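You operate a simulated robot arm through the tools that you are given. There is no shell and no other tool. Be economical: measure what you need, move in short steps, check, and stop when the job is done.

The job below is to be done with a simulated robot arm. You get a single attempt, and the scene is never put back.

JOB
Polish the grey spare worm on the black table mat, then oil it.
Fine: black pad with paste from the white paste block, then the yellow rag as it lies, already wet from the brown oil sponge; both back. A coat counts when it lies all over at full strength: go over it till it gets no stronger. What is to be rubbed or washed off counts as gone when no trace of it is left.

Only the result counts: the job must be done as asked and must still hold three seconds after the hand-in. Knocking over, shifting, dropping, spilling or breaking anything else fails it.

ROBOT AND FRAMES
A 5-joint arm with a two-finger parallel gripper, fixed in place. Base frame: the origin is at the foot of the arm, x ahead of it, y to its left, z up; the work surface is at about z = 0. Lengths are in m, angles in degrees, forces in N, time in s.
With the tool pointing down near the work surface it reaches from about 0.26 to 0.68 m from the base axis. Its first joint turns from -66.0 to 66.0 degrees. The tool tilts only in the upright plane through the base axis and itself; it spins freely about its own axis. Payload 2.9 kg.
The tool frame sits at the grasp point between the pads (the TCP): z along the fingers, y along the line on which they close. The tips reach 0.03 m beyond it. Largest opening 0.11 m; finger width 0.02, thickness 0.01; the body of the gripper, 0.048 by 0.112 m, starts 0.055 m behind the TCP.
Orientation is that of the tool frame in the base frame, as a unit quaternion [x, y, z, w]. With the fingers straight down and closing along the base's y, the tool's x points along the base's -x, its y along +y and its z along -z.

CONTROLS
- The arm moves only by the tool arm_command. Its argument "increments" is text: rows parted by semicolons, each of 7 numbers parted by spaces: the shift along the base's x, y, z in m, then the turn, a rotation vector about the base's x, y, z in rad, then the closure in counts, from 0 (fully open) to 255 (shut). In form: tx ty tz wx wy wz gripper; .... A call has 1 to 8 rows; each row is the pose to reach, as a shift and turn from the pose commanded when the call began. A row lasts 0.2 s, in which the tool goes at most 0.05 m and 8.6 degrees; a call with a longer step from one row to the next is refused whole, and so is a gripper value outside its range. Where a pose cannot be reached the arm comes as near as it can. A force on the tool above 60 N (or 10 N above the force at the start of the call, whichever is more), or a blocked arm, ends the call early, and 0.2 s more pass. The fingers move at their own pace (about 0.108 m/s each) and stop on an object; they squeeze with about 22 N. The grip force told is the motor's: it shows also when the fingers shut on nothing. Time passes only in rows, and 0.2 s behind the last, so rows that repeat a pose let the fingers close. It gives the time, the measured TCP pose, the force on the tool (base axes), the opening and the grip force at its end, in the units of the frame above (readings bear some noise), with the torque about the TCP (base axes, N m) and any sound that the robot's microphone picked up, and new pictures: "pictures" is both (left out), scene, wrist or none.
- Cameras (640 x 400 px; columns grow to the right, rows downward): "scene" is fixed at [0.0438, -0.4616, 0.5994]; the picture's right is [0.69, -0.73, 0.00], its down [-0.44, -0.41, -0.80] and it looks along [0.58, 0.55, -0.60] (base axes); focal length 318 px, centre (320, 200). "wrist" rides on the gripper at [0.072, 0.017, -0.103] in the tool frame; the picture's right is [-0.23, 0.97, 0.00], its down [-0.76, -0.18, -0.62] and it looks along [-0.61, -0.14, 0.78] (tool axes); focal length 222 px, centre (320, 200). There is no depth. A picture from a camera that has moved, and an enlarged one, comes with that camera's place and axes in the base frame and with its lens.
- close_up(camera, box): a new picture of the part [left, top, right, bottom] of that camera's present view, enlarged. The clock stands still meanwhile.
- close_job(): hands the job in; it is judged then, once.

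Work in short steps. Places have to be worked out from the pictures, the camera data and where the tool is seen: move nearer, look again, correct. Check each grasp and each placing, and mend what went wrong. You have 120 turns and 200 pictures in all, those below and enlarged ones among them. Open the gripper and draw the arm clear of the work before you hand the job in, unless the task says otherwise; then end with one line.

The tools are called after "Emit:" by a JSON object that holds its "name" and its "arguments". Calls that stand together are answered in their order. arm_command: Moves the arm, as the interface text tells. Its arguments: {"type":"object","properties":{"increments":{"type":"string"},"pictures":{"type":"string","enum":["both","scene","wrist","none"]}},"required":["increments"]} The other tools are called the same way: close_up (camera, box) takes an enlarged picture of a part of a camera's view; close_job () hands the job in.

At the start:

```text
time: 0.0
eef_pos: [0.4329, -0.044, 0.3318]
ee_rot: [0.0, 1.0, 0.0, 0.0]
force: [0.2, 0.0, -0.4]
moment: [0.03, -0.01, 0.01]
width: 0.1101
finger_force: 0.0
```

scene: 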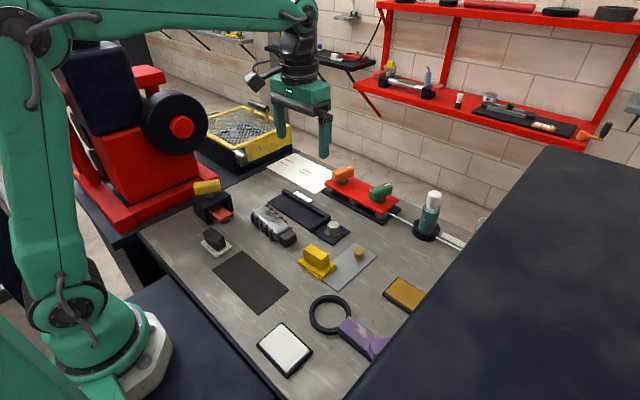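
wrist: 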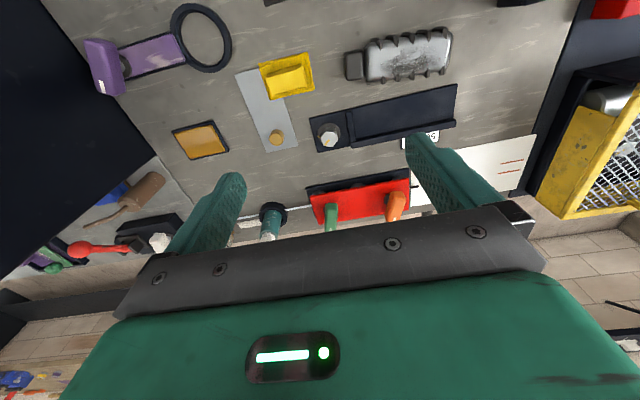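

I'll begin with enlarged views of the work area to identify the objects.

Emit:
{"name": "close_up", "arguments": {"camera": "scene", "box": [180, 170, 340, 270]}}

Emit:
{"name": "close_up", "arguments": {"camera": "scene", "box": [200, 220, 440, 390]}}

Emit:
{"name": "close_up", "arguments": {"camera": "wrist", "box": [160, 0, 480, 200]}}

```text
4.00 times, centred on (260, 220) of scene
camera zoom: at [0.0438, -0.4616, 0.5994], right [0.69, -0.73, 0.0], down [-0.44, -0.41, -0.8], along [0.58, 0.55, -0.6], focal length 1272 px, centre (560, 120)
```

zoom: 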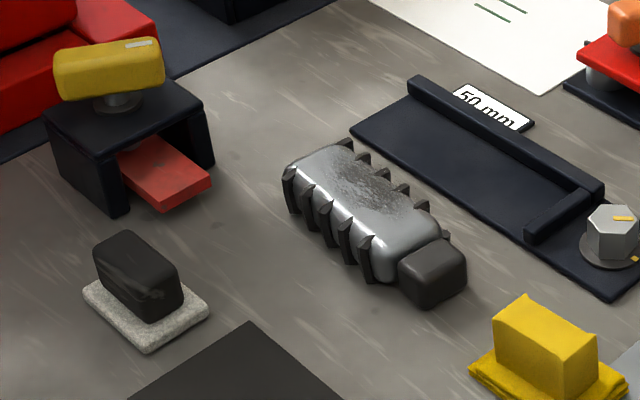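

```text
2.35 times, centred on (320, 305) of scene
camera zoom: at [0.0438, -0.4616, 0.5994], right [0.69, -0.73, 0.0], down [-0.44, -0.41, -0.8], along [0.58, 0.55, -0.6], focal length 748 px, centre (320, -47)
```

zoom: 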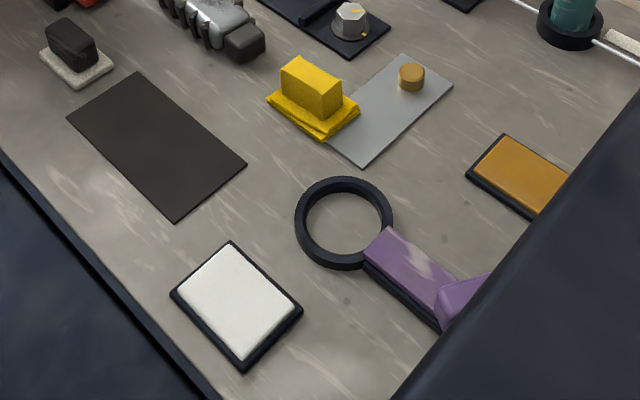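

```text
2.00 times, centred on (320, 100) of wrist
camera zoom: at [0.3607, -0.0255, 0.4346], right [0.23, 0.97, 0.0], down [0.76, -0.18, 0.62], along [0.61, -0.14, -0.78], focal length 444 px, centre (320, 400)
```

zoom: 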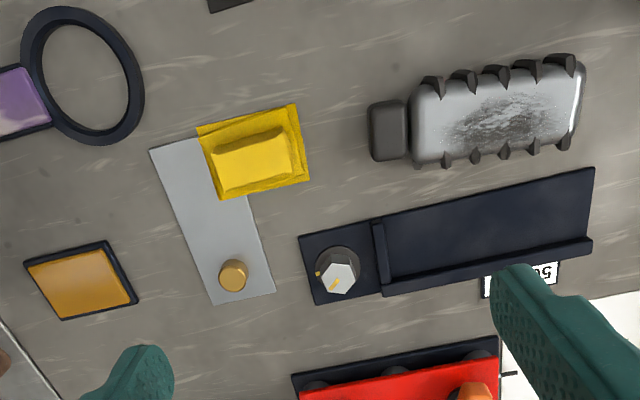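

The mat (about x 0.24–0.33, y −0.09–0.08) is empty and the worm lies beyond it at about (0.43, 0.085), so it has to be carried to the mat. I start by turning the tool about +90° (camera towards −y) while moving above the worm.

Emit:
{"name": "arm_command", "arguments": {"increments": "0 0.008 -0.01 0 0 0.148 0; 0 0.016 -0.02 0 0 0.296 0; 0 0.024 -0.03 0 0 0.444 0; 0 0.032 -0.04 0 0 0.592 0; 0 0.04 -0.05 0 0 0.74 0; 0 0.048 -0.06 0 0 0.888 0; 0 0.056 -0.07 0 0 1.036 0; 0 0.064 -0.08 0 0 1.184 0", "pictures": "none"}}

Emit:
{"name": "arm_command", "arguments": {"increments": "0 0.02 -0.01 0 0 0.129 0; 0 0.04 -0.02 0 0 0.258 0; 0 0.06 -0.02 0 0 0.387 0; 0 0.06 -0.02 0 0 0.387 0", "pictures": "both"}}

```text
time: 1.8
eef_pos: [0.434, 0.0211, 0.2511]
ee_rot: [-0.56, 0.829, 0.0, 0.0]
force: [0.3, 0.3, -0.5]
moment: [0.02, -0.03, -0.02]
width: 0.1101
finger_force: 0.1
```

```text
time: 2.8
eef_pos: [0.4336, 0.0819, 0.2322]
ee_rot: [0.708, -0.706, 0.0, 0.0]
force: [0.8, 0.1, -0.3]
moment: [-0.01, 0.02, -0.02]
width: 0.1101
finger_force: 0.0
camera wrist: at [0.4172, 0.0102, 0.3361], right [-0.97, 0.23, 0.0], down [0.18, 0.76, 0.62], along [0.14, 0.61, -0.78], focal length 222 px, centre (320, 200)
```

scene: 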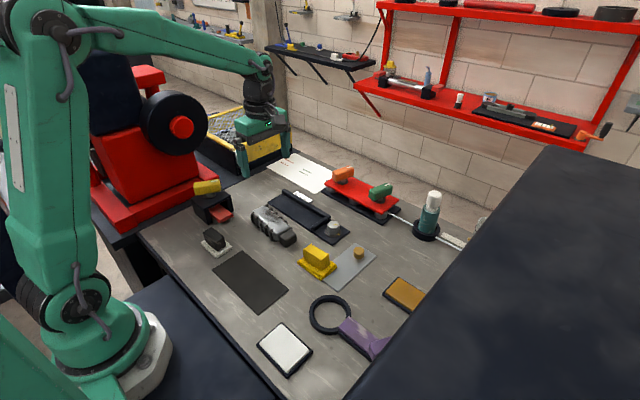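
wrist: 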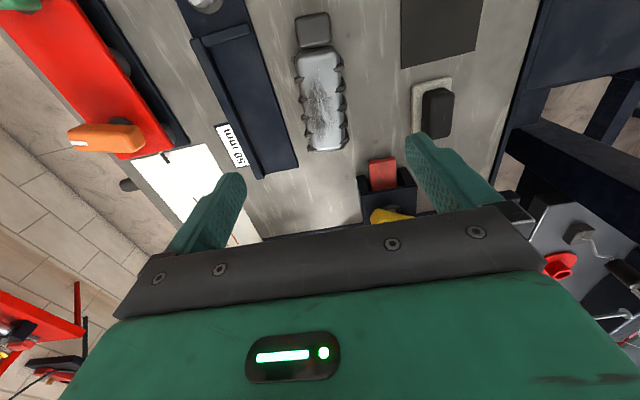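

The tool is near the worm; I take an enlarged wrist view to fix its axis and the pad's.

Emit:
{"name": "close_up", "arguments": {"camera": "wrist", "box": [220, 0, 480, 160]}}

```text
2.46 times, centred on (350, 80) of wrist
camera zoom: at [0.4172, 0.0102, 0.3361], right [-0.97, 0.23, 0.0], down [0.18, 0.76, 0.62], along [0.14, 0.61, -0.78], focal length 547 px, centre (246, 495)
```

zoom: 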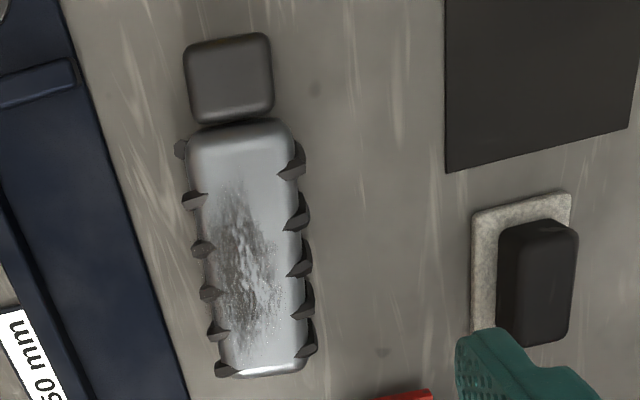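

The worm's axis is turned about 7° clockwise from +y, its body centred near (0.432, 0.088). I line up, half close so the far finger clears the navy tray, and come down to a check height.

Emit:
{"name": "arm_command", "arguments": {"increments": "-0.001 0.004 -0.03 0 0 -0.06 70; -0.001 0.006 -0.07 0 0 -0.128 70; -0.001 0.006 -0.11 0 0 -0.128 70; -0.001 0.006 -0.142 0 0 -0.128 70; -0.001 0.006 -0.142 0 0 -0.128 70", "pictures": "both"}}

```text
time: 4.0
eef_pos: [0.4314, 0.089, 0.0879]
ee_rot: [-0.661, 0.751, 0.0, 0.0]
force: [0.0, -0.6, 0.0]
moment: [-0.01, 0.02, 0.03]
width: 0.0799
finger_force: 0.0
camera wrist: at [0.4063, 0.0186, 0.1931], right [-0.94, 0.35, 0.0], down [0.27, 0.73, 0.62], along [0.22, 0.58, -0.78], focal length 222 px, centre (320, 200)
```

scene: 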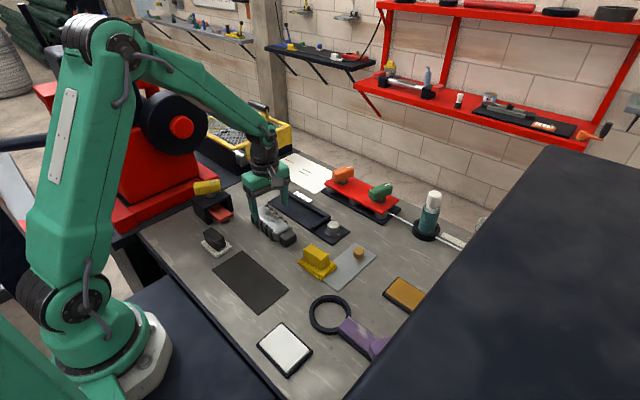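
wrist: 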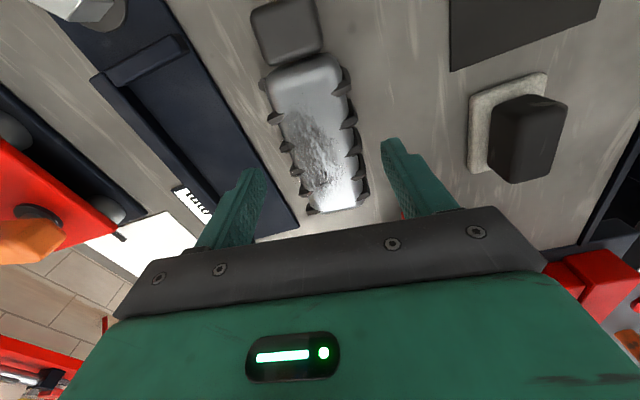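

The fingers straddle the worm centrally and the yaw agrees; I go down to z≈0.034 and close.

Emit:
{"name": "arm_command", "arguments": {"increments": "0 0 -0.03 0 0 0 70; 0 0 -0.054 0 0 0 70; 0 0 -0.054 0 0 0 70; 0 0 -0.054 0 0 0 140; 0 0 -0.054 0 0 0 200; 0 0 -0.054 0 0 0 255; 0 0 -0.054 0 0 0 255", "pictures": "both"}}

```text
time: 5.6
eef_pos: [0.4325, 0.0886, 0.0337]
ee_rot: [-0.661, 0.751, 0.0, 0.0]
force: [-0.7, -0.7, -0.9]
moment: [0.08, -0.09, 0.05]
width: 0.0549
finger_force: 22.2
camera wrist: at [0.4067, 0.0186, 0.1383], right [-0.94, 0.35, 0.0], down [0.27, 0.73, 0.62], along [0.22, 0.58, -0.78], focal length 222 px, centre (320, 200)
```

scene: 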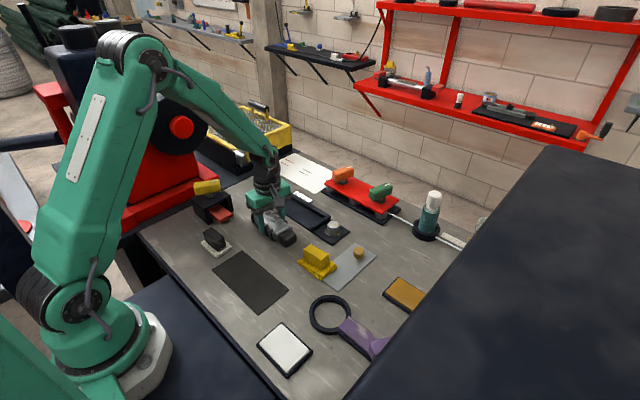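
wrist: 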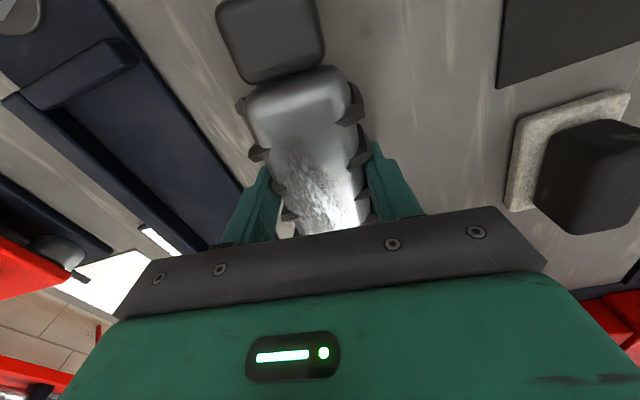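

The grip holds at 0.055 m width with 22 N. I lift straight up to check that it comes along.

Emit:
{"name": "arm_command", "arguments": {"increments": "0 0 0.02 0 0 0 255; 0 0 0.05 0 0 0 255; 0 0 0.08 0 0 0 255; 0 0 0.08 0 0 0 255", "pictures": "both"}}

```text
time: 6.6
eef_pos: [0.4321, 0.0858, 0.1142]
ee_rot: [-0.661, 0.751, 0.001, 0.0]
force: [-0.2, 0.6, -7.6]
moment: [0.03, 0.02, 0.02]
width: 0.054
finger_force: 21.9
camera wrist: at [0.4059, 0.0173, 0.2183], right [-0.94, 0.35, 0.0], down [0.27, 0.73, 0.62], along [0.22, 0.58, -0.78], focal length 222 px, centre (320, 200)
```

scene: 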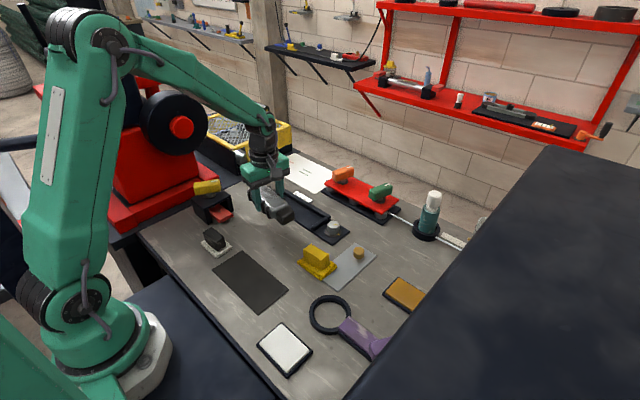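
wrist: 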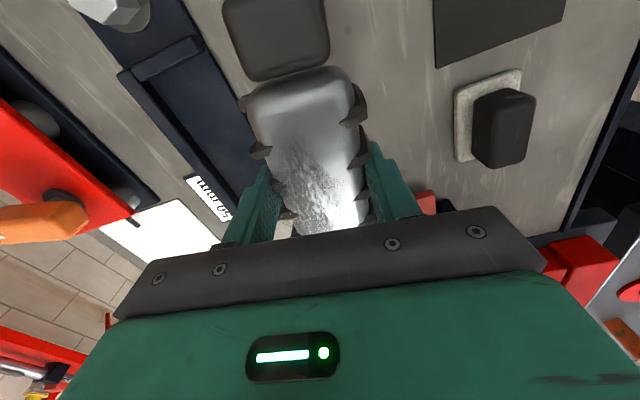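

The worm hangs level, weighing about 7.5 N. I carry it over the mat centre, squaring its yaw with the mat.

Emit:
{"name": "arm_command", "arguments": {"increments": "-0.03 -0.017 0 0 0 0.04 255; -0.06 -0.034 0 0 0 0.08 255; -0.09 -0.051 0 0 0 0.128 255; -0.12 -0.068 0 0 0 0.128 255; -0.148 -0.085 0 0 0 0.128 255; -0.148 -0.085 -0.03 0 0 0.128 255; -0.148 -0.085 -0.05 0 0 0.128 255; -0.148 -0.085 -0.05 0 0 0.128 255", "pictures": "both"}}

```text
time: 8.4
eef_pos: [0.2846, 0.0032, 0.0638]
ee_rot: [0.708, -0.706, -0.001, 0.0]
force: [-0.2, -0.2, -6.8]
moment: [0.02, -0.02, -0.02]
width: 0.0541
finger_force: 21.9
camera wrist: at [0.267, -0.0691, 0.1683], right [-0.97, 0.23, 0.0], down [0.18, 0.76, 0.62], along [0.14, 0.61, -0.78], focal length 222 px, centre (320, 200)
```

scene: 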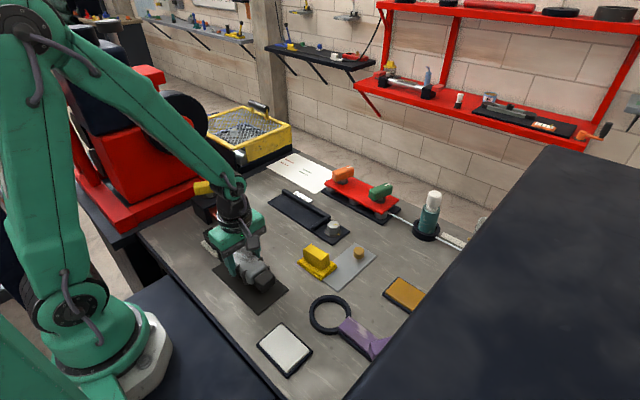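
wrist: 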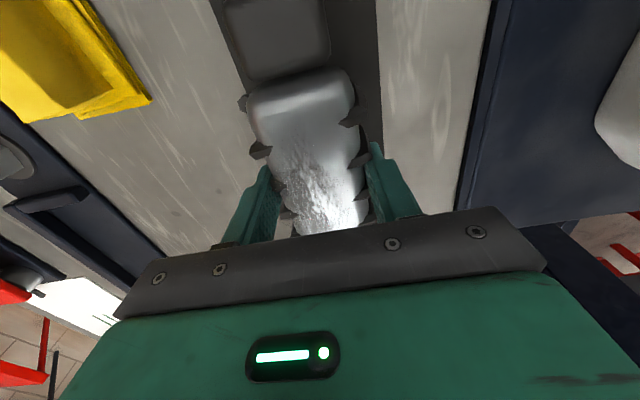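

The worm is over the mat and aligned. I lower it in small steps, watching the force.

Emit:
{"name": "arm_command", "arguments": {"increments": "0 0 -0.015 0 0 0 255; 0 0 -0.023 0 0 0 255; 0 0 -0.026 0 0 0 255; 0 0 -0.028 0 0 0 255", "pictures": "scene"}}

```text
time: 9.4
eef_pos: [0.2856, 0.0019, 0.0364]
ee_rot: [0.707, -0.707, 0.0, 0.0]
force: [-7.8, 1.6, 16.2]
moment: [0.03, 0.11, 0.15]
width: 0.0538
finger_force: 22.3
```

scene: 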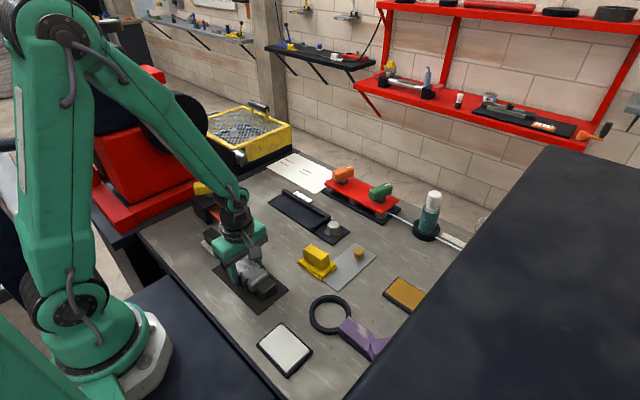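

It has touched the mat (upward 16 N). I ease up a millimetre or two, open, and rise.

Emit:
{"name": "arm_command", "arguments": {"increments": "0 0 0.001 0 0 0 200; 0 0 0.001 0 0 0 90; 0 0 0.001 0 0 0 50; 0 0 0.03 0 0 0 50; 0 0 0.07 0 0 0 50; 0 0 0.12 0 0 0 50; 0 0 0.15 0 0 0 50", "pictures": "both"}}

```text
time: 11.0
eef_pos: [0.2841, 0.0021, 0.1894]
ee_rot: [-0.707, 0.707, 0.0, 0.0]
force: [-0.2, -1.1, 0.3]
moment: [0.0, -0.02, -0.01]
width: 0.0888
finger_force: 0.1
camera wrist: at [0.2677, -0.0696, 0.2931], right [-0.97, 0.23, 0.0], down [0.18, 0.76, 0.62], along [0.14, 0.61, -0.78], focal length 222 px, centre (320, 200)
```

scene: 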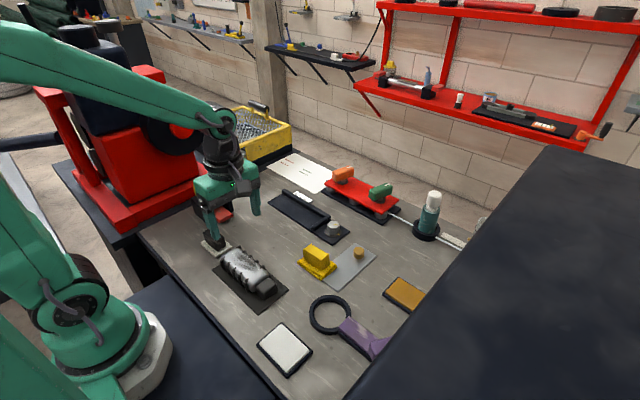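
wrist: 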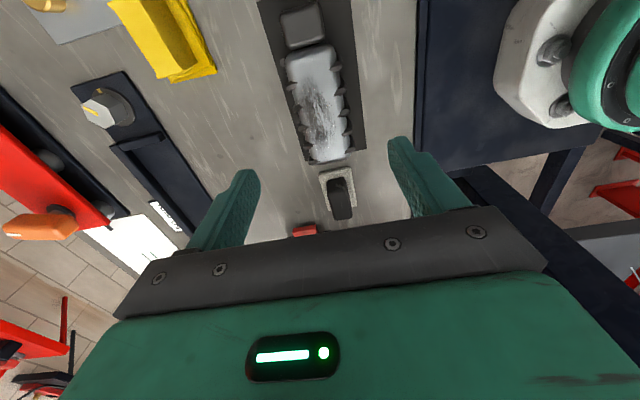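

Emit:
{"name": "close_up", "arguments": {"camera": "wrist", "box": [220, 0, 420, 230]}}

Emit:
{"name": "close_up", "arguments": {"camera": "scene", "box": [190, 210, 310, 320]}}

```text
1.74 times, centred on (320, 115) of wrist
camera zoom: at [0.2677, -0.0696, 0.2931], right [-0.97, 0.23, 0.0], down [0.18, 0.76, 0.62], along [0.14, 0.61, -0.78], focal length 386 px, centre (320, 348)
```

zoom: 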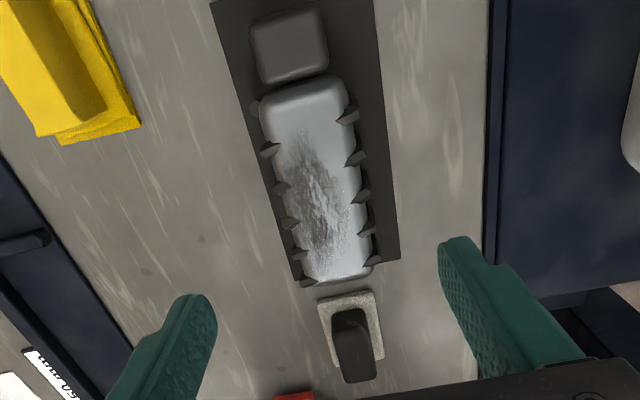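

```text
3.64 times, centred on (250, 265) of scene
camera zoom: at [0.0438, -0.4616, 0.5994], right [0.69, -0.73, 0.0], down [-0.44, -0.41, -0.8], along [0.58, 0.55, -0.6], focal length 1156 px, centre (574, -36)
```

zoom: 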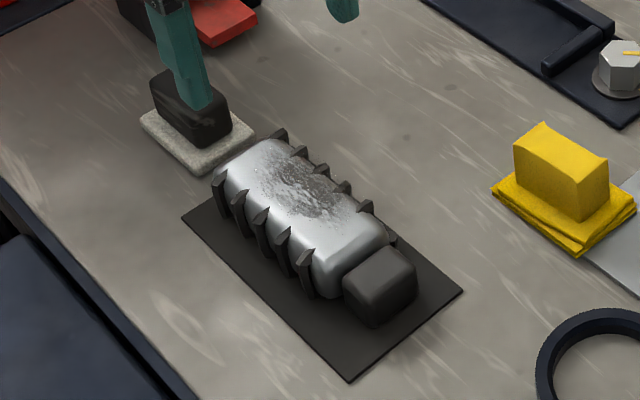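

The worm's far end sits right at the mat's far edge while the near end has about 14 mm spare, so I regrip it and shift it 7 mm towards −y.

Emit:
{"name": "arm_command", "arguments": {"increments": "0 0 -0.05 0 0 0 50; 0 0 -0.1 0 0 0 60; 0 0 -0.13 0 0 0 70; 0 0 -0.148 0 0 0 70; 0 0 -0.148 0 0 0 170; 0 0 -0.148 0 0 0 255; 0 0 -0.148 0 0 0 255", "pictures": "none"}}

Emit:
{"name": "arm_command", "arguments": {"increments": "0 0 0.012 0 0 0 255; 0 -0.007 0.012 0 0 0 255; 0 -0.007 0.012 0 0 0 255; 0 -0.007 0.006 0 0 0 255; 0 -0.007 0.003 0 0 0 255; 0 -0.007 0.001 0 0 0 255; 0 -0.007 0 0 0 0 255", "pictures": "scene"}}

```text
time: 12.6
eef_pos: [0.2859, 0.0025, 0.0369]
ee_rot: [0.707, -0.707, 0.0, 0.0]
force: [0.6, 0.1, -0.2]
moment: [-0.01, -0.03, -0.02]
width: 0.0543
finger_force: 21.8
```

```text
time: 14.2
eef_pos: [0.2857, -0.0041, 0.0378]
ee_rot: [-0.707, 0.707, 0.0, 0.0]
force: [-0.3, 0.7, -7.0]
moment: [0.04, 0.0, 0.02]
width: 0.0539
finger_force: 21.8
```

scene: 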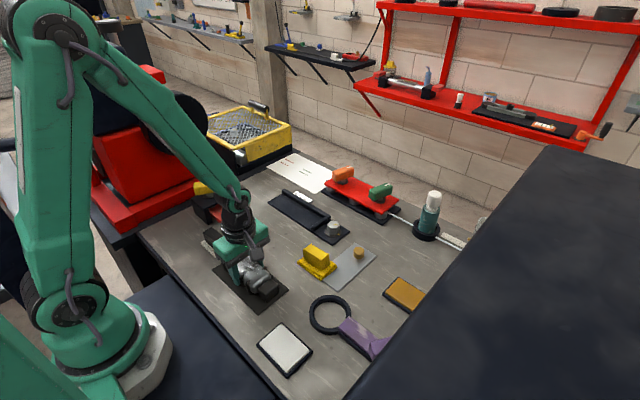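

Force still shows the full weight, so it hangs a hair above the mat; I lower a couple of millimetres, release and rise towards the pad.

Emit:
{"name": "arm_command", "arguments": {"increments": "0 0 -0.0015 0 0 0 255; 0 0 -0.0025 0 0 0 255; 0 0 -0.0015 0 0 0 200; 0 0 -0.0015 0 0 0 90; 0 0 -0.001 0 0 0 60; 0 0 0.04 0 0 0 50; 0 0 0.09 0 0 0 50; 0 0 0.13 0 0 0 50", "pictures": "none"}}

Emit:
{"name": "arm_command", "arguments": {"increments": "0 0.04 0 0 0 0 50; 0 0.08 0 0 0 0 50; 0 0.12 0 0 0 0 50; 0 0.12 0 0 0 0 50", "pictures": "both"}}

```text
time: 16.0
eef_pos: [0.2856, -0.0026, 0.1711]
ee_rot: [0.707, -0.707, 0.0, 0.0]
force: [0.3, -0.7, -0.2]
moment: [0.01, 0.03, 0.0]
width: 0.0885
finger_force: 0.1
```

```text
time: 17.0
eef_pos: [0.2844, 0.1159, 0.1665]
ee_rot: [0.707, -0.707, -0.001, 0.0]
force: [0.3, -0.4, -1.4]
moment: [0.0, 0.01, 0.02]
width: 0.0883
finger_force: 0.1
camera wrist: at [0.2679, 0.0447, 0.2718], right [-0.97, 0.23, 0.0], down [0.18, 0.76, 0.62], along [0.14, 0.61, -0.78], focal length 222 px, centre (320, 200)
```

scene: 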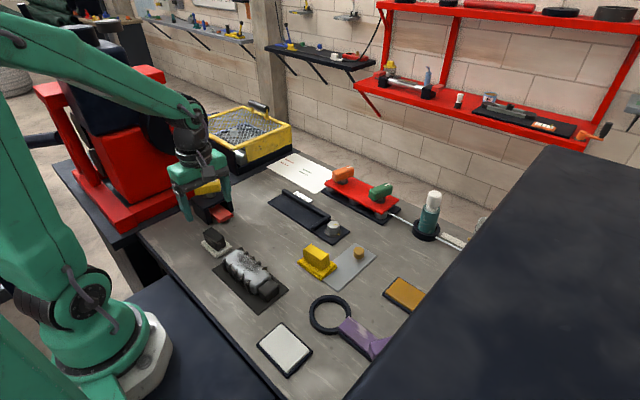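
wrist: 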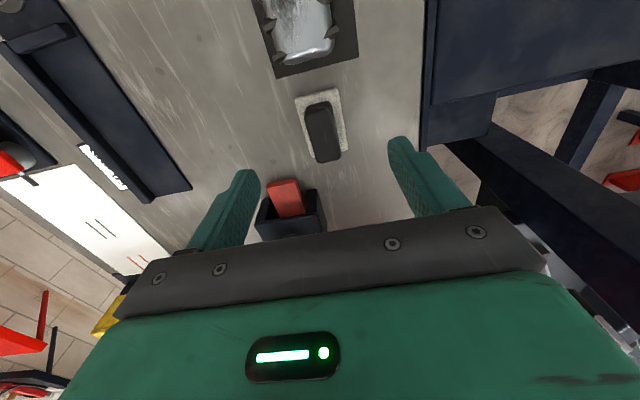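

Emit:
{"name": "close_up", "arguments": {"camera": "wrist", "box": [240, 60, 400, 180]}}

Emit:
{"name": "close_up", "arguments": {"camera": "scene", "box": [190, 210, 310, 320]}}

```text
3.33 times, centred on (320, 120) of wrist
camera zoom: at [0.2679, 0.0447, 0.2718], right [-0.97, 0.23, 0.0], down [0.18, 0.76, 0.62], along [0.14, 0.61, -0.78], focal length 740 px, centre (320, 467)
```

zoom: 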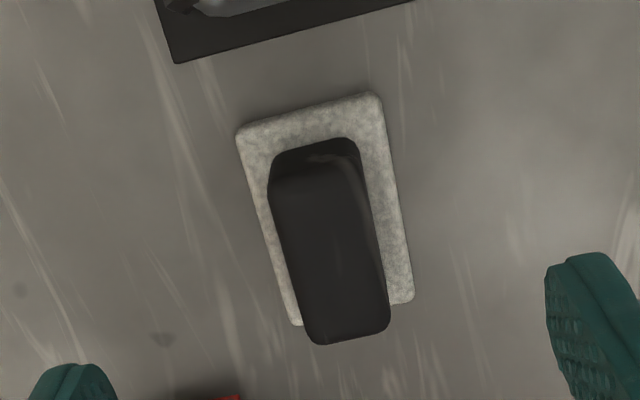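

```text
3.64 times, centred on (250, 265) of scene
camera zoom: at [0.0438, -0.4616, 0.5994], right [0.69, -0.73, 0.0], down [-0.44, -0.41, -0.8], along [0.58, 0.55, -0.6], focal length 1156 px, centre (574, -36)
```

zoom: 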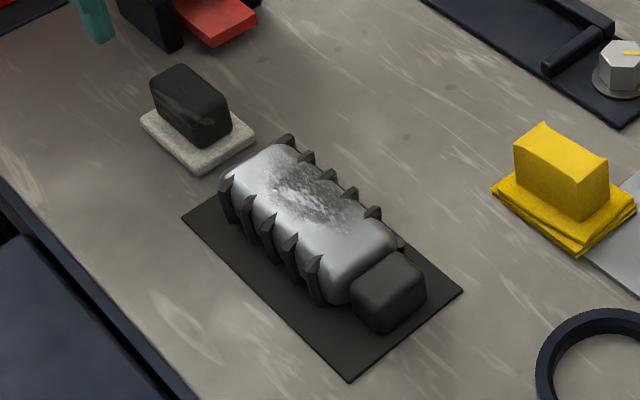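

The worm sits well on the mat. The pad's felt spans x 0.262–0.309, y 0.104–0.179, so its handle is at (0.285, 0.1415); I go down over it and grip the handle above the felt.

Emit:
{"name": "arm_command", "arguments": {"increments": "0.001 0.0257 -0.03 0 0 0 70; 0.001 0.0257 -0.06 0 0 0 90; 0.001 0.0257 -0.09 0 0 0 100; 0.001 0.0257 -0.117 0 0 0 100; 0.001 0.0257 -0.117 0 0 0 100", "pictures": "both"}}

```text
time: 18.2
eef_pos: [0.2861, 0.1408, 0.0513]
ee_rot: [0.707, -0.707, 0.001, 0.0]
force: [-0.3, -1.0, 1.8]
moment: [0.01, 0.0, -0.02]
width: 0.0667
finger_force: 0.1
camera wrist: at [0.2691, 0.0693, 0.1556], right [-0.97, 0.23, 0.0], down [0.18, 0.76, 0.62], along [0.14, 0.61, -0.78], focal length 222 px, centre (320, 200)
```

scene: 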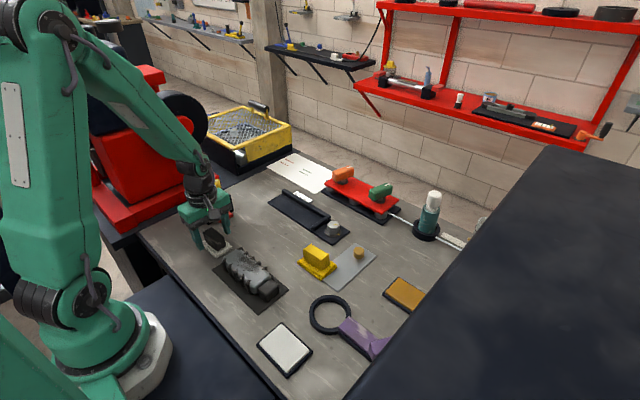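
wrist: 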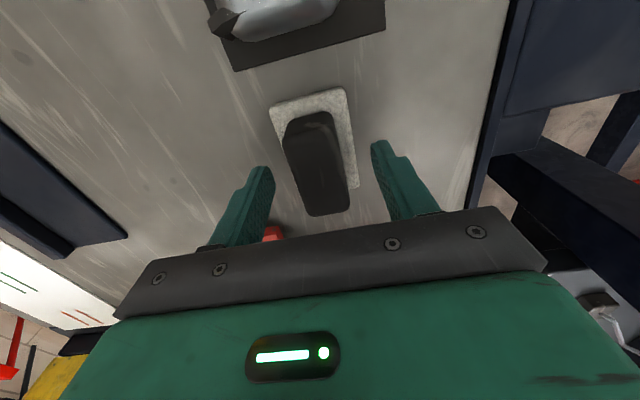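

The handle is between the fingers; I close on it.

Emit:
{"name": "arm_command", "arguments": {"increments": "0 0 -0.003 0 0 0 160; 0 0 -0.003 0 0 0 220; 0 0 -0.003 0 0 0 255; 0 0 -0.003 0 0 0 255; 0 0 0.04 0 0 0 255; 0 0 0.07 0 0 0 255; 0 0 0.07 0 0 0 255", "pictures": "both"}}

```text
time: 19.8
eef_pos: [0.2864, 0.1399, 0.1211]
ee_rot: [0.707, -0.707, 0.0, 0.0]
force: [-0.9, -0.7, -1.2]
moment: [0.02, -0.02, 0.01]
width: 0.0298
finger_force: 22.7
camera wrist: at [0.2686, 0.0674, 0.2258], right [-0.97, 0.23, 0.0], down [0.18, 0.76, 0.62], along [0.14, 0.61, -0.78], focal length 222 px, centre (320, 200)
```

scene: 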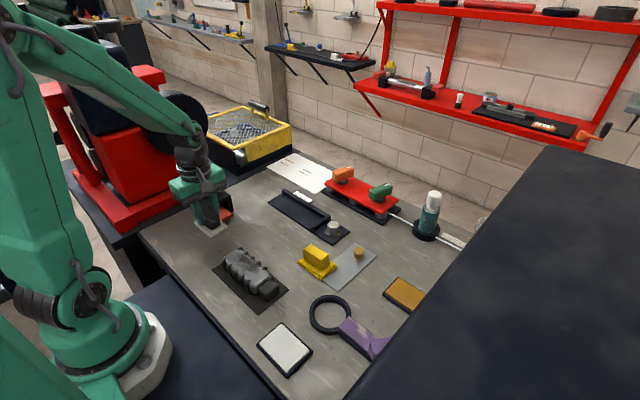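
wrist: 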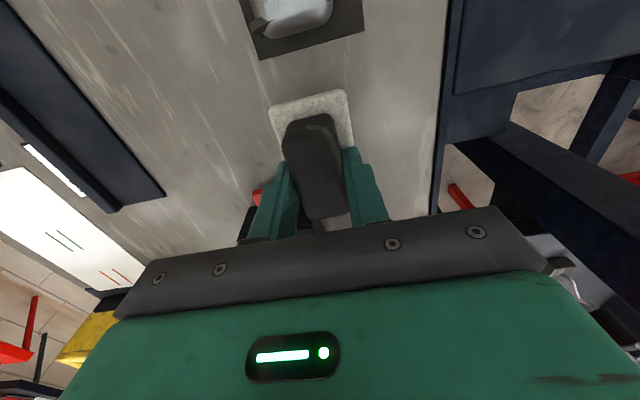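

Pad held (0.030 m width). I carry it, staying high over the worm, to the white paste block near (0.226, −0.194).

Emit:
{"name": "arm_command", "arguments": {"increments": "0 -0.04 0.02 0 0 0 255; 0 -0.085 0.03 0 0 0 255; 0 -0.13 0.03 0 0 0 255; 0 -0.175 0.03 0 0 0 255; 0 -0.22 0.03 0 0 0 255; 0 -0.265 0.03 0 0 0 255; -0.02 -0.305 0.03 0 0 0 255; -0.02 -0.305 0.03 0 0 0 255", "pictures": "none"}}

Emit:
{"name": "arm_command", "arguments": {"increments": "-0.02 -0.014 0 0 0 0 255; -0.039 -0.029 0 0 0 0 255; -0.039 -0.029 -0.03 0 0 0 255; -0.039 -0.029 -0.03 0 0 0 255", "pictures": "both"}}

```text
time: 21.6
eef_pos: [0.2663, -0.1636, 0.1511]
ee_rot: [0.707, -0.707, 0.0, 0.0]
force: [0.1, -0.1, -1.2]
moment: [-0.01, 0.03, -0.01]
width: 0.0298
finger_force: 22.1
```

```text
time: 22.6
eef_pos: [0.2263, -0.191, 0.1219]
ee_rot: [-0.707, 0.708, -0.001, 0.0]
force: [-0.6, 0.1, -1.9]
moment: [0.0, 0.0, -0.02]
width: 0.0295
finger_force: 22.1
camera wrist: at [0.2089, -0.2635, 0.2265], right [-0.97, 0.23, 0.0], down [0.18, 0.76, 0.62], along [0.14, 0.61, -0.78], focal length 222 px, centre (320, 200)
```

scene: 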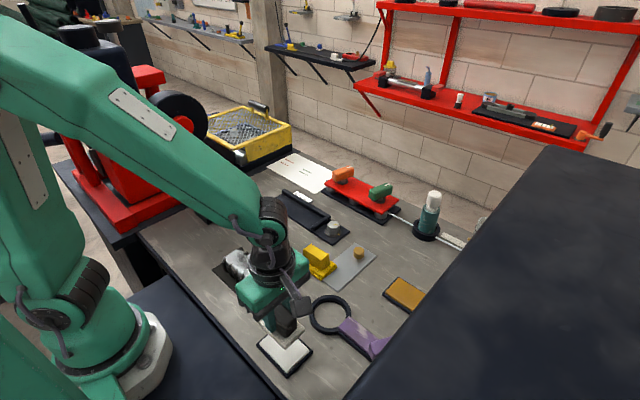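
wrist: 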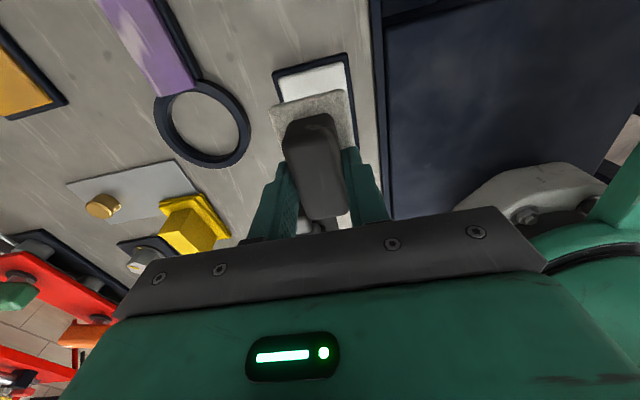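

The block is centred near (0.224, −0.194). I lower the pad towards it, slowly at the end, watching for contact.

Emit:
{"name": "arm_command", "arguments": {"increments": "-0.002 -0.003 -0.025 0 0 0 255; -0.002 -0.003 -0.045 0 0 0 255; -0.002 -0.003 -0.05 0 0 0 255; -0.002 -0.003 -0.053 0 0 0 255; -0.002 -0.003 -0.055 0 0 0 255", "pictures": "scene"}}

```text
time: 23.8
eef_pos: [0.2243, -0.1957, 0.0661]
ee_rot: [0.707, -0.707, 0.0, 0.001]
force: [0.1, 0.4, -0.7]
moment: [0.02, 0.02, 0.0]
width: 0.0294
finger_force: 22.0
```

scene: 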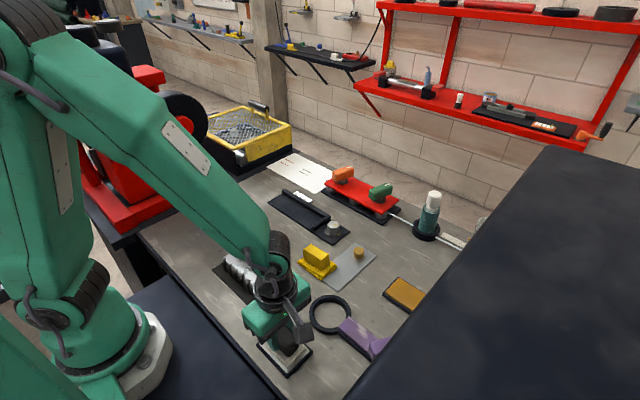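

No contact yet at z≈0.066; I go on down in 1–2 mm steps.

Emit:
{"name": "arm_command", "arguments": {"increments": "0 0 -0.001 0 0 0 255; 0 0 -0.002 0 0 0 255; 0 0 -0.003 0 0 0 255", "pictures": "none"}}

```text
time: 24.6
eef_pos: [0.224, -0.1963, 0.0629]
ee_rot: [0.708, -0.707, 0.0, 0.0]
force: [-0.7, -0.2, -0.8]
moment: [0.03, 0.01, -0.01]
width: 0.0294
finger_force: 21.9
```

Emit:
{"name": "arm_command", "arguments": {"increments": "0 0 -0.001 0 0 0 255; 0 0 -0.002 0 0 0 255; 0 0 -0.003 0 0 0 255", "pictures": "none"}}

```text
time: 25.4
eef_pos: [0.2247, -0.196, 0.0602]
ee_rot: [0.707, -0.707, 0.0, 0.0]
force: [-6.3, 9.9, 32.5]
moment: [0.06, 0.26, 0.07]
width: 0.0302
finger_force: 22.2
```

Contact at z≈0.061 with 32 N; I ease off a millimetre and a bit, hold for a moment, then lift and look at the pad's underside/paste.

Emit:
{"name": "arm_command", "arguments": {"increments": "0 0 0.0012 0 0 0 255; 0 0 0.0012 0 0 0 255; 0 0 0.0012 0 0 0 255; 0 0 0.0012 0 0 0 255; 0 0 0.0012 0 0 0 255", "pictures": "none"}}

Emit:
{"name": "arm_command", "arguments": {"increments": "0 0 0.02 0 0 0 255; 0 0 0.06 0 0 0 255; 0 0 0.1 0 0 0 255; 0 0.03 0.14 0 0 0 255; 0.02 0.06 0.17 0 0 0 255; 0.02 0.06 0.17 0 0 0 255", "pictures": "both"}}

```text
time: 26.6
eef_pos: [0.2236, -0.1956, 0.0605]
ee_rot: [-0.707, 0.707, 0.0, -0.001]
force: [0.9, -0.5, -1.3]
moment: [0.05, 0.05, -0.01]
width: 0.0295
finger_force: 22.1
```

```text
time: 28.0
eef_pos: [0.2447, -0.1345, 0.2309]
ee_rot: [0.707, -0.707, 0.0, 0.0]
force: [-0.7, -0.4, -0.4]
moment: [0.02, -0.02, 0.0]
width: 0.0295
finger_force: 22.1
camera wrist: at [0.2276, -0.2057, 0.3352], right [-0.97, 0.23, 0.0], down [0.18, 0.76, 0.62], along [0.14, 0.61, -0.78], focal length 222 px, centre (320, 200)
```

scene: 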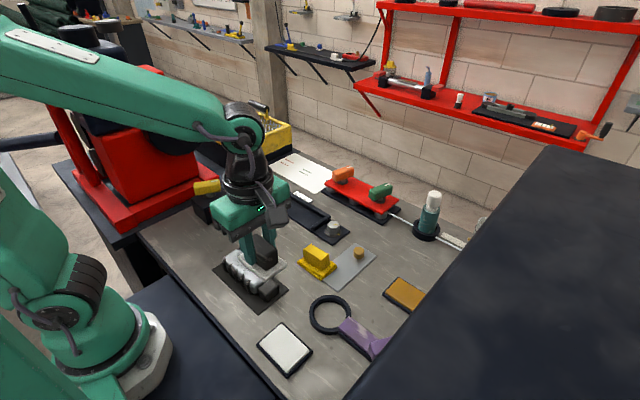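
wrist: 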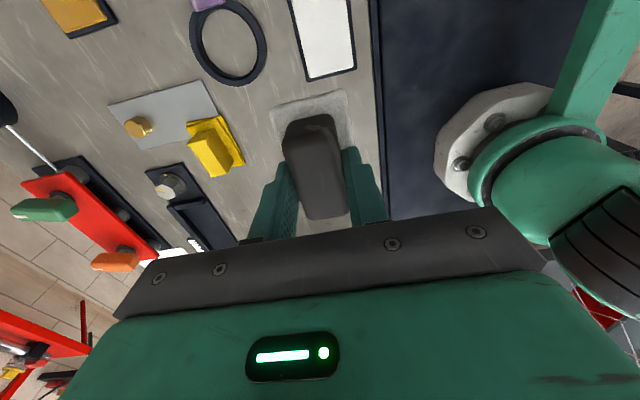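

Emit:
{"name": "close_up", "arguments": {"camera": "scene", "box": [210, 220, 320, 310]}}

Emit:
{"name": "close_up", "arguments": {"camera": "wrist", "box": [240, 0, 400, 120]}}

```text
4.44 times, centred on (265, 265) of scene
camera zoom: at [0.0438, -0.4616, 0.5994], right [0.69, -0.73, 0.0], down [-0.44, -0.41, -0.8], along [0.58, 0.55, -0.6], focal length 1413 px, centre (564, -89)
```

zoom: 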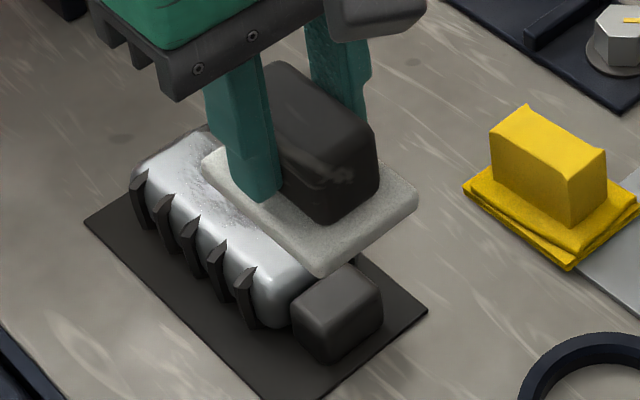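

```text
3.33 times, centred on (320, 60) of wrist
camera zoom: at [0.2276, -0.2057, 0.3352], right [-0.97, 0.23, 0.0], down [0.18, 0.76, 0.62], along [0.14, 0.61, -0.78], focal length 740 px, centre (320, 667)
```

zoom: 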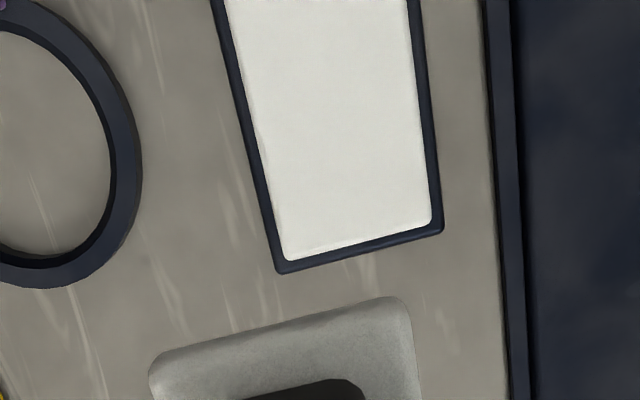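

The felt now looks paler and smooth, so it seems loaded, and the block stayed put. I move over the worm body's middle (0.2855, 0.002) and come down to just above it.

Emit:
{"name": "arm_command", "arguments": {"increments": "0.02 0.04 0 0 0 0 255; 0.041 0.08 0 0 0 0 255; 0.041 0.115 -0.03 0 0 0 255; 0.041 0.138 -0.07 0 0 0 255; 0.041 0.138 -0.11 0 0 0 255; 0.041 0.138 -0.125 0 0 0 255; 0.041 0.138 -0.13 0 0 0 255; 0.041 0.138 -0.13 0 0 0 255", "pictures": "both"}}

```text
time: 29.8
eef_pos: [0.2836, 0.0031, 0.0987]
ee_rot: [-0.707, 0.707, 0.0, 0.0]
force: [0.1, -0.8, -1.1]
moment: [-0.02, 0.03, 0.0]
width: 0.0296
finger_force: 21.9
camera wrist: at [0.2669, -0.0693, 0.2044], right [-0.97, 0.23, 0.0], down [0.18, 0.76, 0.62], along [0.14, 0.61, -0.78], focal length 222 px, centre (320, 200)
```

scene: 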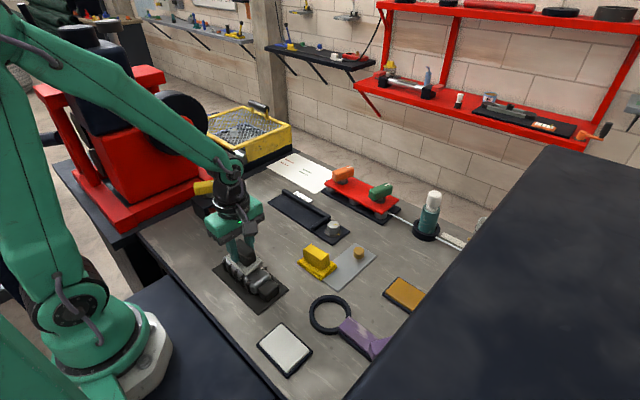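
wrist: 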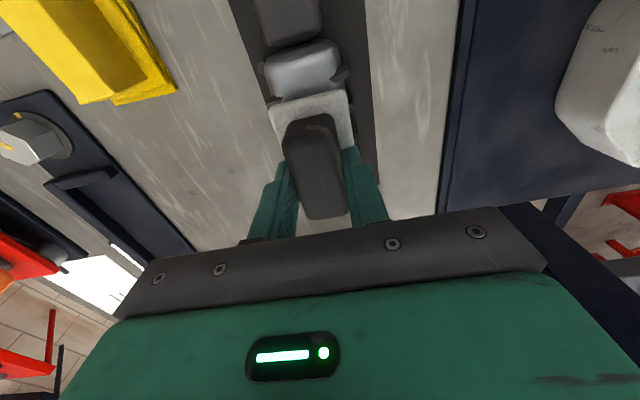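

The pad is centred over the body. I lower in 1 mm steps until contact.

Emit:
{"name": "arm_command", "arguments": {"increments": "0 0 -0.001 0 0 0 255; 0 0 -0.002 0 0 0 255; 0 0 -0.003 0 0 0 255; 0 0 -0.004 0 0 0 255", "pictures": "none"}}

```text
time: 30.8
eef_pos: [0.2839, 0.0021, 0.0967]
ee_rot: [0.707, -0.707, 0.0, 0.0]
force: [-0.2, -0.3, -0.6]
moment: [0.0, -0.02, -0.01]
width: 0.0298
finger_force: 22.1
```

Emit:
{"name": "arm_command", "arguments": {"increments": "0 0 -0.001 0 0 0 255; 0 0 -0.002 0 0 0 255; 0 0 -0.003 0 0 0 255", "pictures": "none"}}

```text
time: 31.6
eef_pos: [0.2861, 0.0021, 0.0941]
ee_rot: [0.707, -0.707, 0.0, 0.0]
force: [-0.2, 0.2, -1.4]
moment: [-0.01, 0.0, 0.02]
width: 0.0297
finger_force: 21.7
```

Emit:
{"name": "arm_command", "arguments": {"increments": "0 0 -0.001 0 0 0 255; 0 0 -0.002 0 0 0 255; 0 0 -0.003 0 0 0 255", "pictures": "none"}}

```text
time: 32.4
eef_pos: [0.286, 0.0033, 0.0906]
ee_rot: [-0.707, 0.707, 0.0, 0.0]
force: [-0.9, -1.0, -1.4]
moment: [0.0, 0.01, -0.02]
width: 0.0295
finger_force: 21.8
```

Emit:
{"name": "arm_command", "arguments": {"increments": "0 0 -0.001 0 0 0 255; 0 0 -0.002 0 0 0 255; 0 0 -0.003 0 0 0 255", "pictures": "scene"}}

```text
time: 33.2
eef_pos: [0.2859, 0.0027, 0.0874]
ee_rot: [-0.707, 0.707, 0.0, 0.0]
force: [-0.7, -1.0, -0.8]
moment: [-0.01, -0.03, -0.03]
width: 0.0297
finger_force: 21.8
```

scene: 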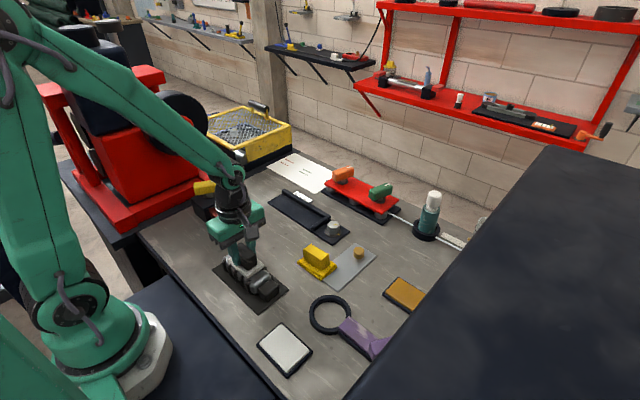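

Still free at z≈0.087; continue down.

Emit:
{"name": "arm_command", "arguments": {"increments": "0 0 -0.001 0 0 0 255; 0 0 -0.002 0 0 0 255; 0 0 -0.003 0 0 0 255; 0 0 -0.003 0 0 0 255", "pictures": "none"}}

Emit:
{"name": "close_up", "arguments": {"camera": "scene", "box": [210, 230, 300, 310]}}

```text
time: 34.2
eef_pos: [0.2859, 0.0024, 0.0839]
ee_rot: [0.707, -0.707, 0.001, 0.0]
force: [0.7, 0.5, -0.8]
moment: [0.01, 0.0, 0.01]
width: 0.0296
finger_force: 22.3
```

```text
5.00 times, centred on (255, 270) of scene
camera zoom: at [0.0438, -0.4616, 0.5994], right [0.69, -0.73, 0.0], down [-0.44, -0.41, -0.8], along [0.58, 0.55, -0.6], focal length 1590 px, centre (645, -150)
```

zoom: 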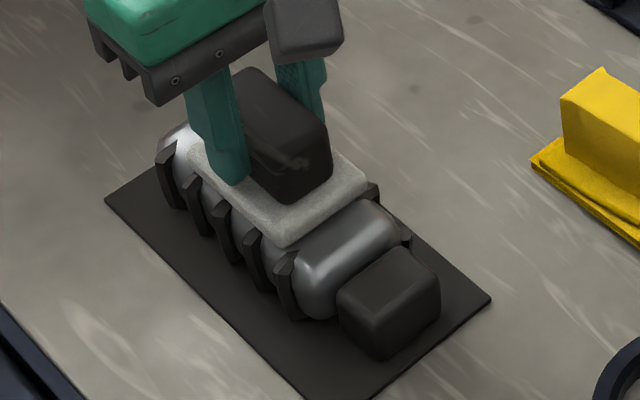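

The pad looks nearly on the surface; further millimetre steps.

Emit:
{"name": "arm_command", "arguments": {"increments": "0 0 -0.001 0 0 0 255; 0 0 -0.002 0 0 0 255; 0 0 -0.002 0 0 0 255", "pictures": "none"}}

```text
time: 35.0
eef_pos: [0.2858, 0.0022, 0.0848]
ee_rot: [0.707, -0.707, 0.001, -0.001]
force: [-6.0, 0.9, 33.7]
moment: [-0.01, 0.26, 0.0]
width: 0.0298
finger_force: 22.5
```

Contact: 34 N at command z 0.082. I ease off 0.8 mm and do a first stroke along the worm, checking the force.

Emit:
{"name": "arm_command", "arguments": {"increments": "0 0 0.0008 0 0 0 255; 0 0.012 0.0008 0 0 0 255; 0 0.024 0.0008 0 0 0 255; 0 0.012 0.0008 0 0 0 255; 0 0 0.0008 0 0 0 255; 0 -0.012 0.0008 0 0 0 255; 0 -0.024 0.0008 0 0 0 255", "pictures": "scene"}}

Emit:
{"name": "close_up", "arguments": {"camera": "scene", "box": [210, 230, 300, 310]}}

```text
time: 36.6
eef_pos: [0.284, -0.0209, 0.0853]
ee_rot: [0.707, -0.707, -0.001, 0.001]
force: [-0.4, 0.0, -0.8]
moment: [0.01, 0.03, 0.02]
width: 0.0292
finger_force: 22.1
```

scene: 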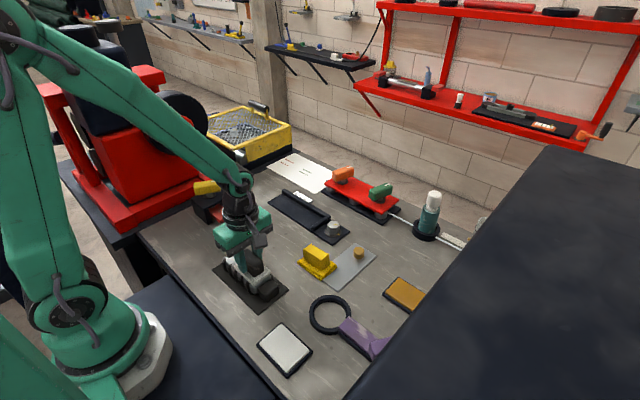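

```text
5.00 times, centred on (255, 270) of scene
camera zoom: at [0.0438, -0.4616, 0.5994], right [0.69, -0.73, 0.0], down [-0.44, -0.41, -0.8], along [0.58, 0.55, -0.6], focal length 1590 px, centre (645, -150)
```

zoom: 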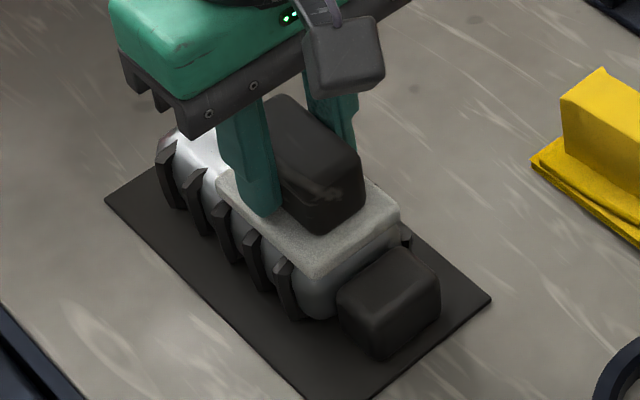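

No downward force at this height, so contact is only 0.5–0.8 mm lower; I press 0.5 mm more and stroke back and forth.

Emit:
{"name": "arm_command", "arguments": {"increments": "0 0 -0.0005 0 0 0 255; 0 0.012 -0.0005 0 0 0 255; 0 0.024 -0.0005 0 0 0 255; 0 0.036 -0.0005 0 0 0 255; 0 0.048 -0.0005 0 0 0 255; 0 0.036 -0.0005 0 0 0 255; 0 0.024 -0.0005 0 0 0 255", "pictures": "none"}}

```text
time: 38.2
eef_pos: [0.2853, 0.0025, 0.0835]
ee_rot: [0.707, -0.707, 0.0, 0.0]
force: [-0.1, 0.7, 0.1]
moment: [0.0, 0.05, -0.01]
width: 0.0298
finger_force: 22.0
```

Only about 1 N of contact; another 0.5 mm down and a full stroke.

Emit:
{"name": "arm_command", "arguments": {"increments": "0 0 -0.0005 0 0 0 255; 0 0.012 -0.0005 0 0 0 255; 0 0.024 -0.0005 0 0 0 255; 0 0.012 -0.0005 0 0 0 255; 0 0 -0.0005 0 0 0 255; 0 -0.012 -0.0005 0 0 0 255; 0 -0.024 -0.0005 0 0 0 255", "pictures": "none"}}

```text
time: 39.8
eef_pos: [0.2837, -0.0225, 0.0831]
ee_rot: [-0.707, 0.707, 0.001, 0.0]
force: [1.0, 6.8, 7.4]
moment: [0.07, -0.22, 0.14]
width: 0.0295
finger_force: 22.2
```

Now roughly 8 N with friction. A further stroke pair, then I lift aside to see the effect.

Emit:
{"name": "arm_command", "arguments": {"increments": "0.003 0.012 -0.0002 0 0 0 255; 0.003 0.024 -0.0002 0 0 0 255; 0.003 0.036 -0.0002 0 0 0 255; 0.003 0.048 -0.0002 0 0 0 255; -0.003 0.036 -0.0002 0 0 0 255; -0.003 0.024 -0.0002 0 0 0 255; -0.003 0.012 -0.0002 0 0 0 255; -0.003 0 -0.0002 0 0 0 255", "pictures": "none"}}

Emit:
{"name": "arm_command", "arguments": {"increments": "0 0 0.03 0 0 0 255; 0 0 0.07 0 0 0 255; 0 -0.04 0.1 0 0 0 255; 0 -0.08 0.1 0 0 0 255; 0 -0.08 0.1 0 0 0 255", "pictures": "both"}}

Emit:
{"name": "close_up", "arguments": {"camera": "scene", "box": [210, 230, 300, 310]}}

```text
time: 41.6
eef_pos: [0.2825, -0.0227, 0.0829]
ee_rot: [0.707, -0.707, -0.001, 0.001]
force: [0.7, 17.7, 20.3]
moment: [0.22, -0.06, 0.01]
width: 0.0297
finger_force: 22.3
```

```text
time: 42.8
eef_pos: [0.2851, -0.1005, 0.1807]
ee_rot: [0.707, -0.707, 0.0, 0.0]
force: [0.2, -0.9, -0.9]
moment: [0.04, -0.02, 0.02]
width: 0.0295
finger_force: 22.1
camera wrist: at [0.2673, -0.1734, 0.2864], right [-0.97, 0.23, 0.0], down [0.18, 0.76, 0.62], along [0.14, 0.61, -0.78], focal length 222 px, centre (320, 200)
```

scene: 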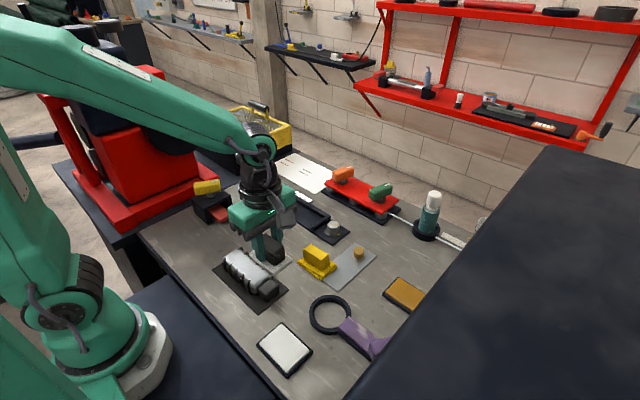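
wrist: 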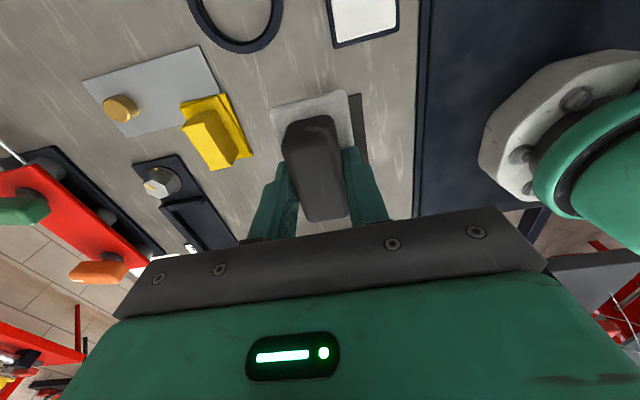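

```text
5.00 times, centred on (255, 270) of scene
camera zoom: at [0.0438, -0.4616, 0.5994], right [0.69, -0.73, 0.0], down [-0.44, -0.41, -0.8], along [0.58, 0.55, -0.6], focal length 1590 px, centre (645, -150)
```

zoom: 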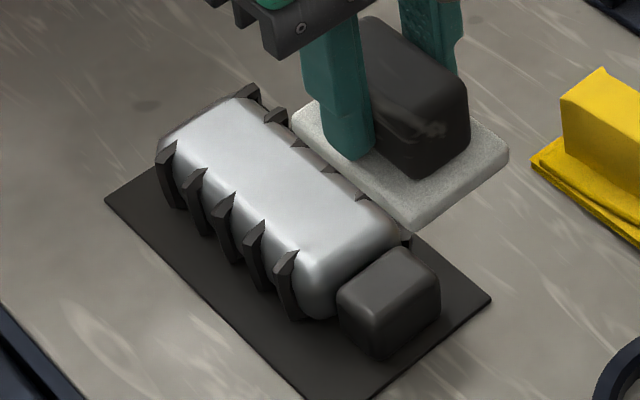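

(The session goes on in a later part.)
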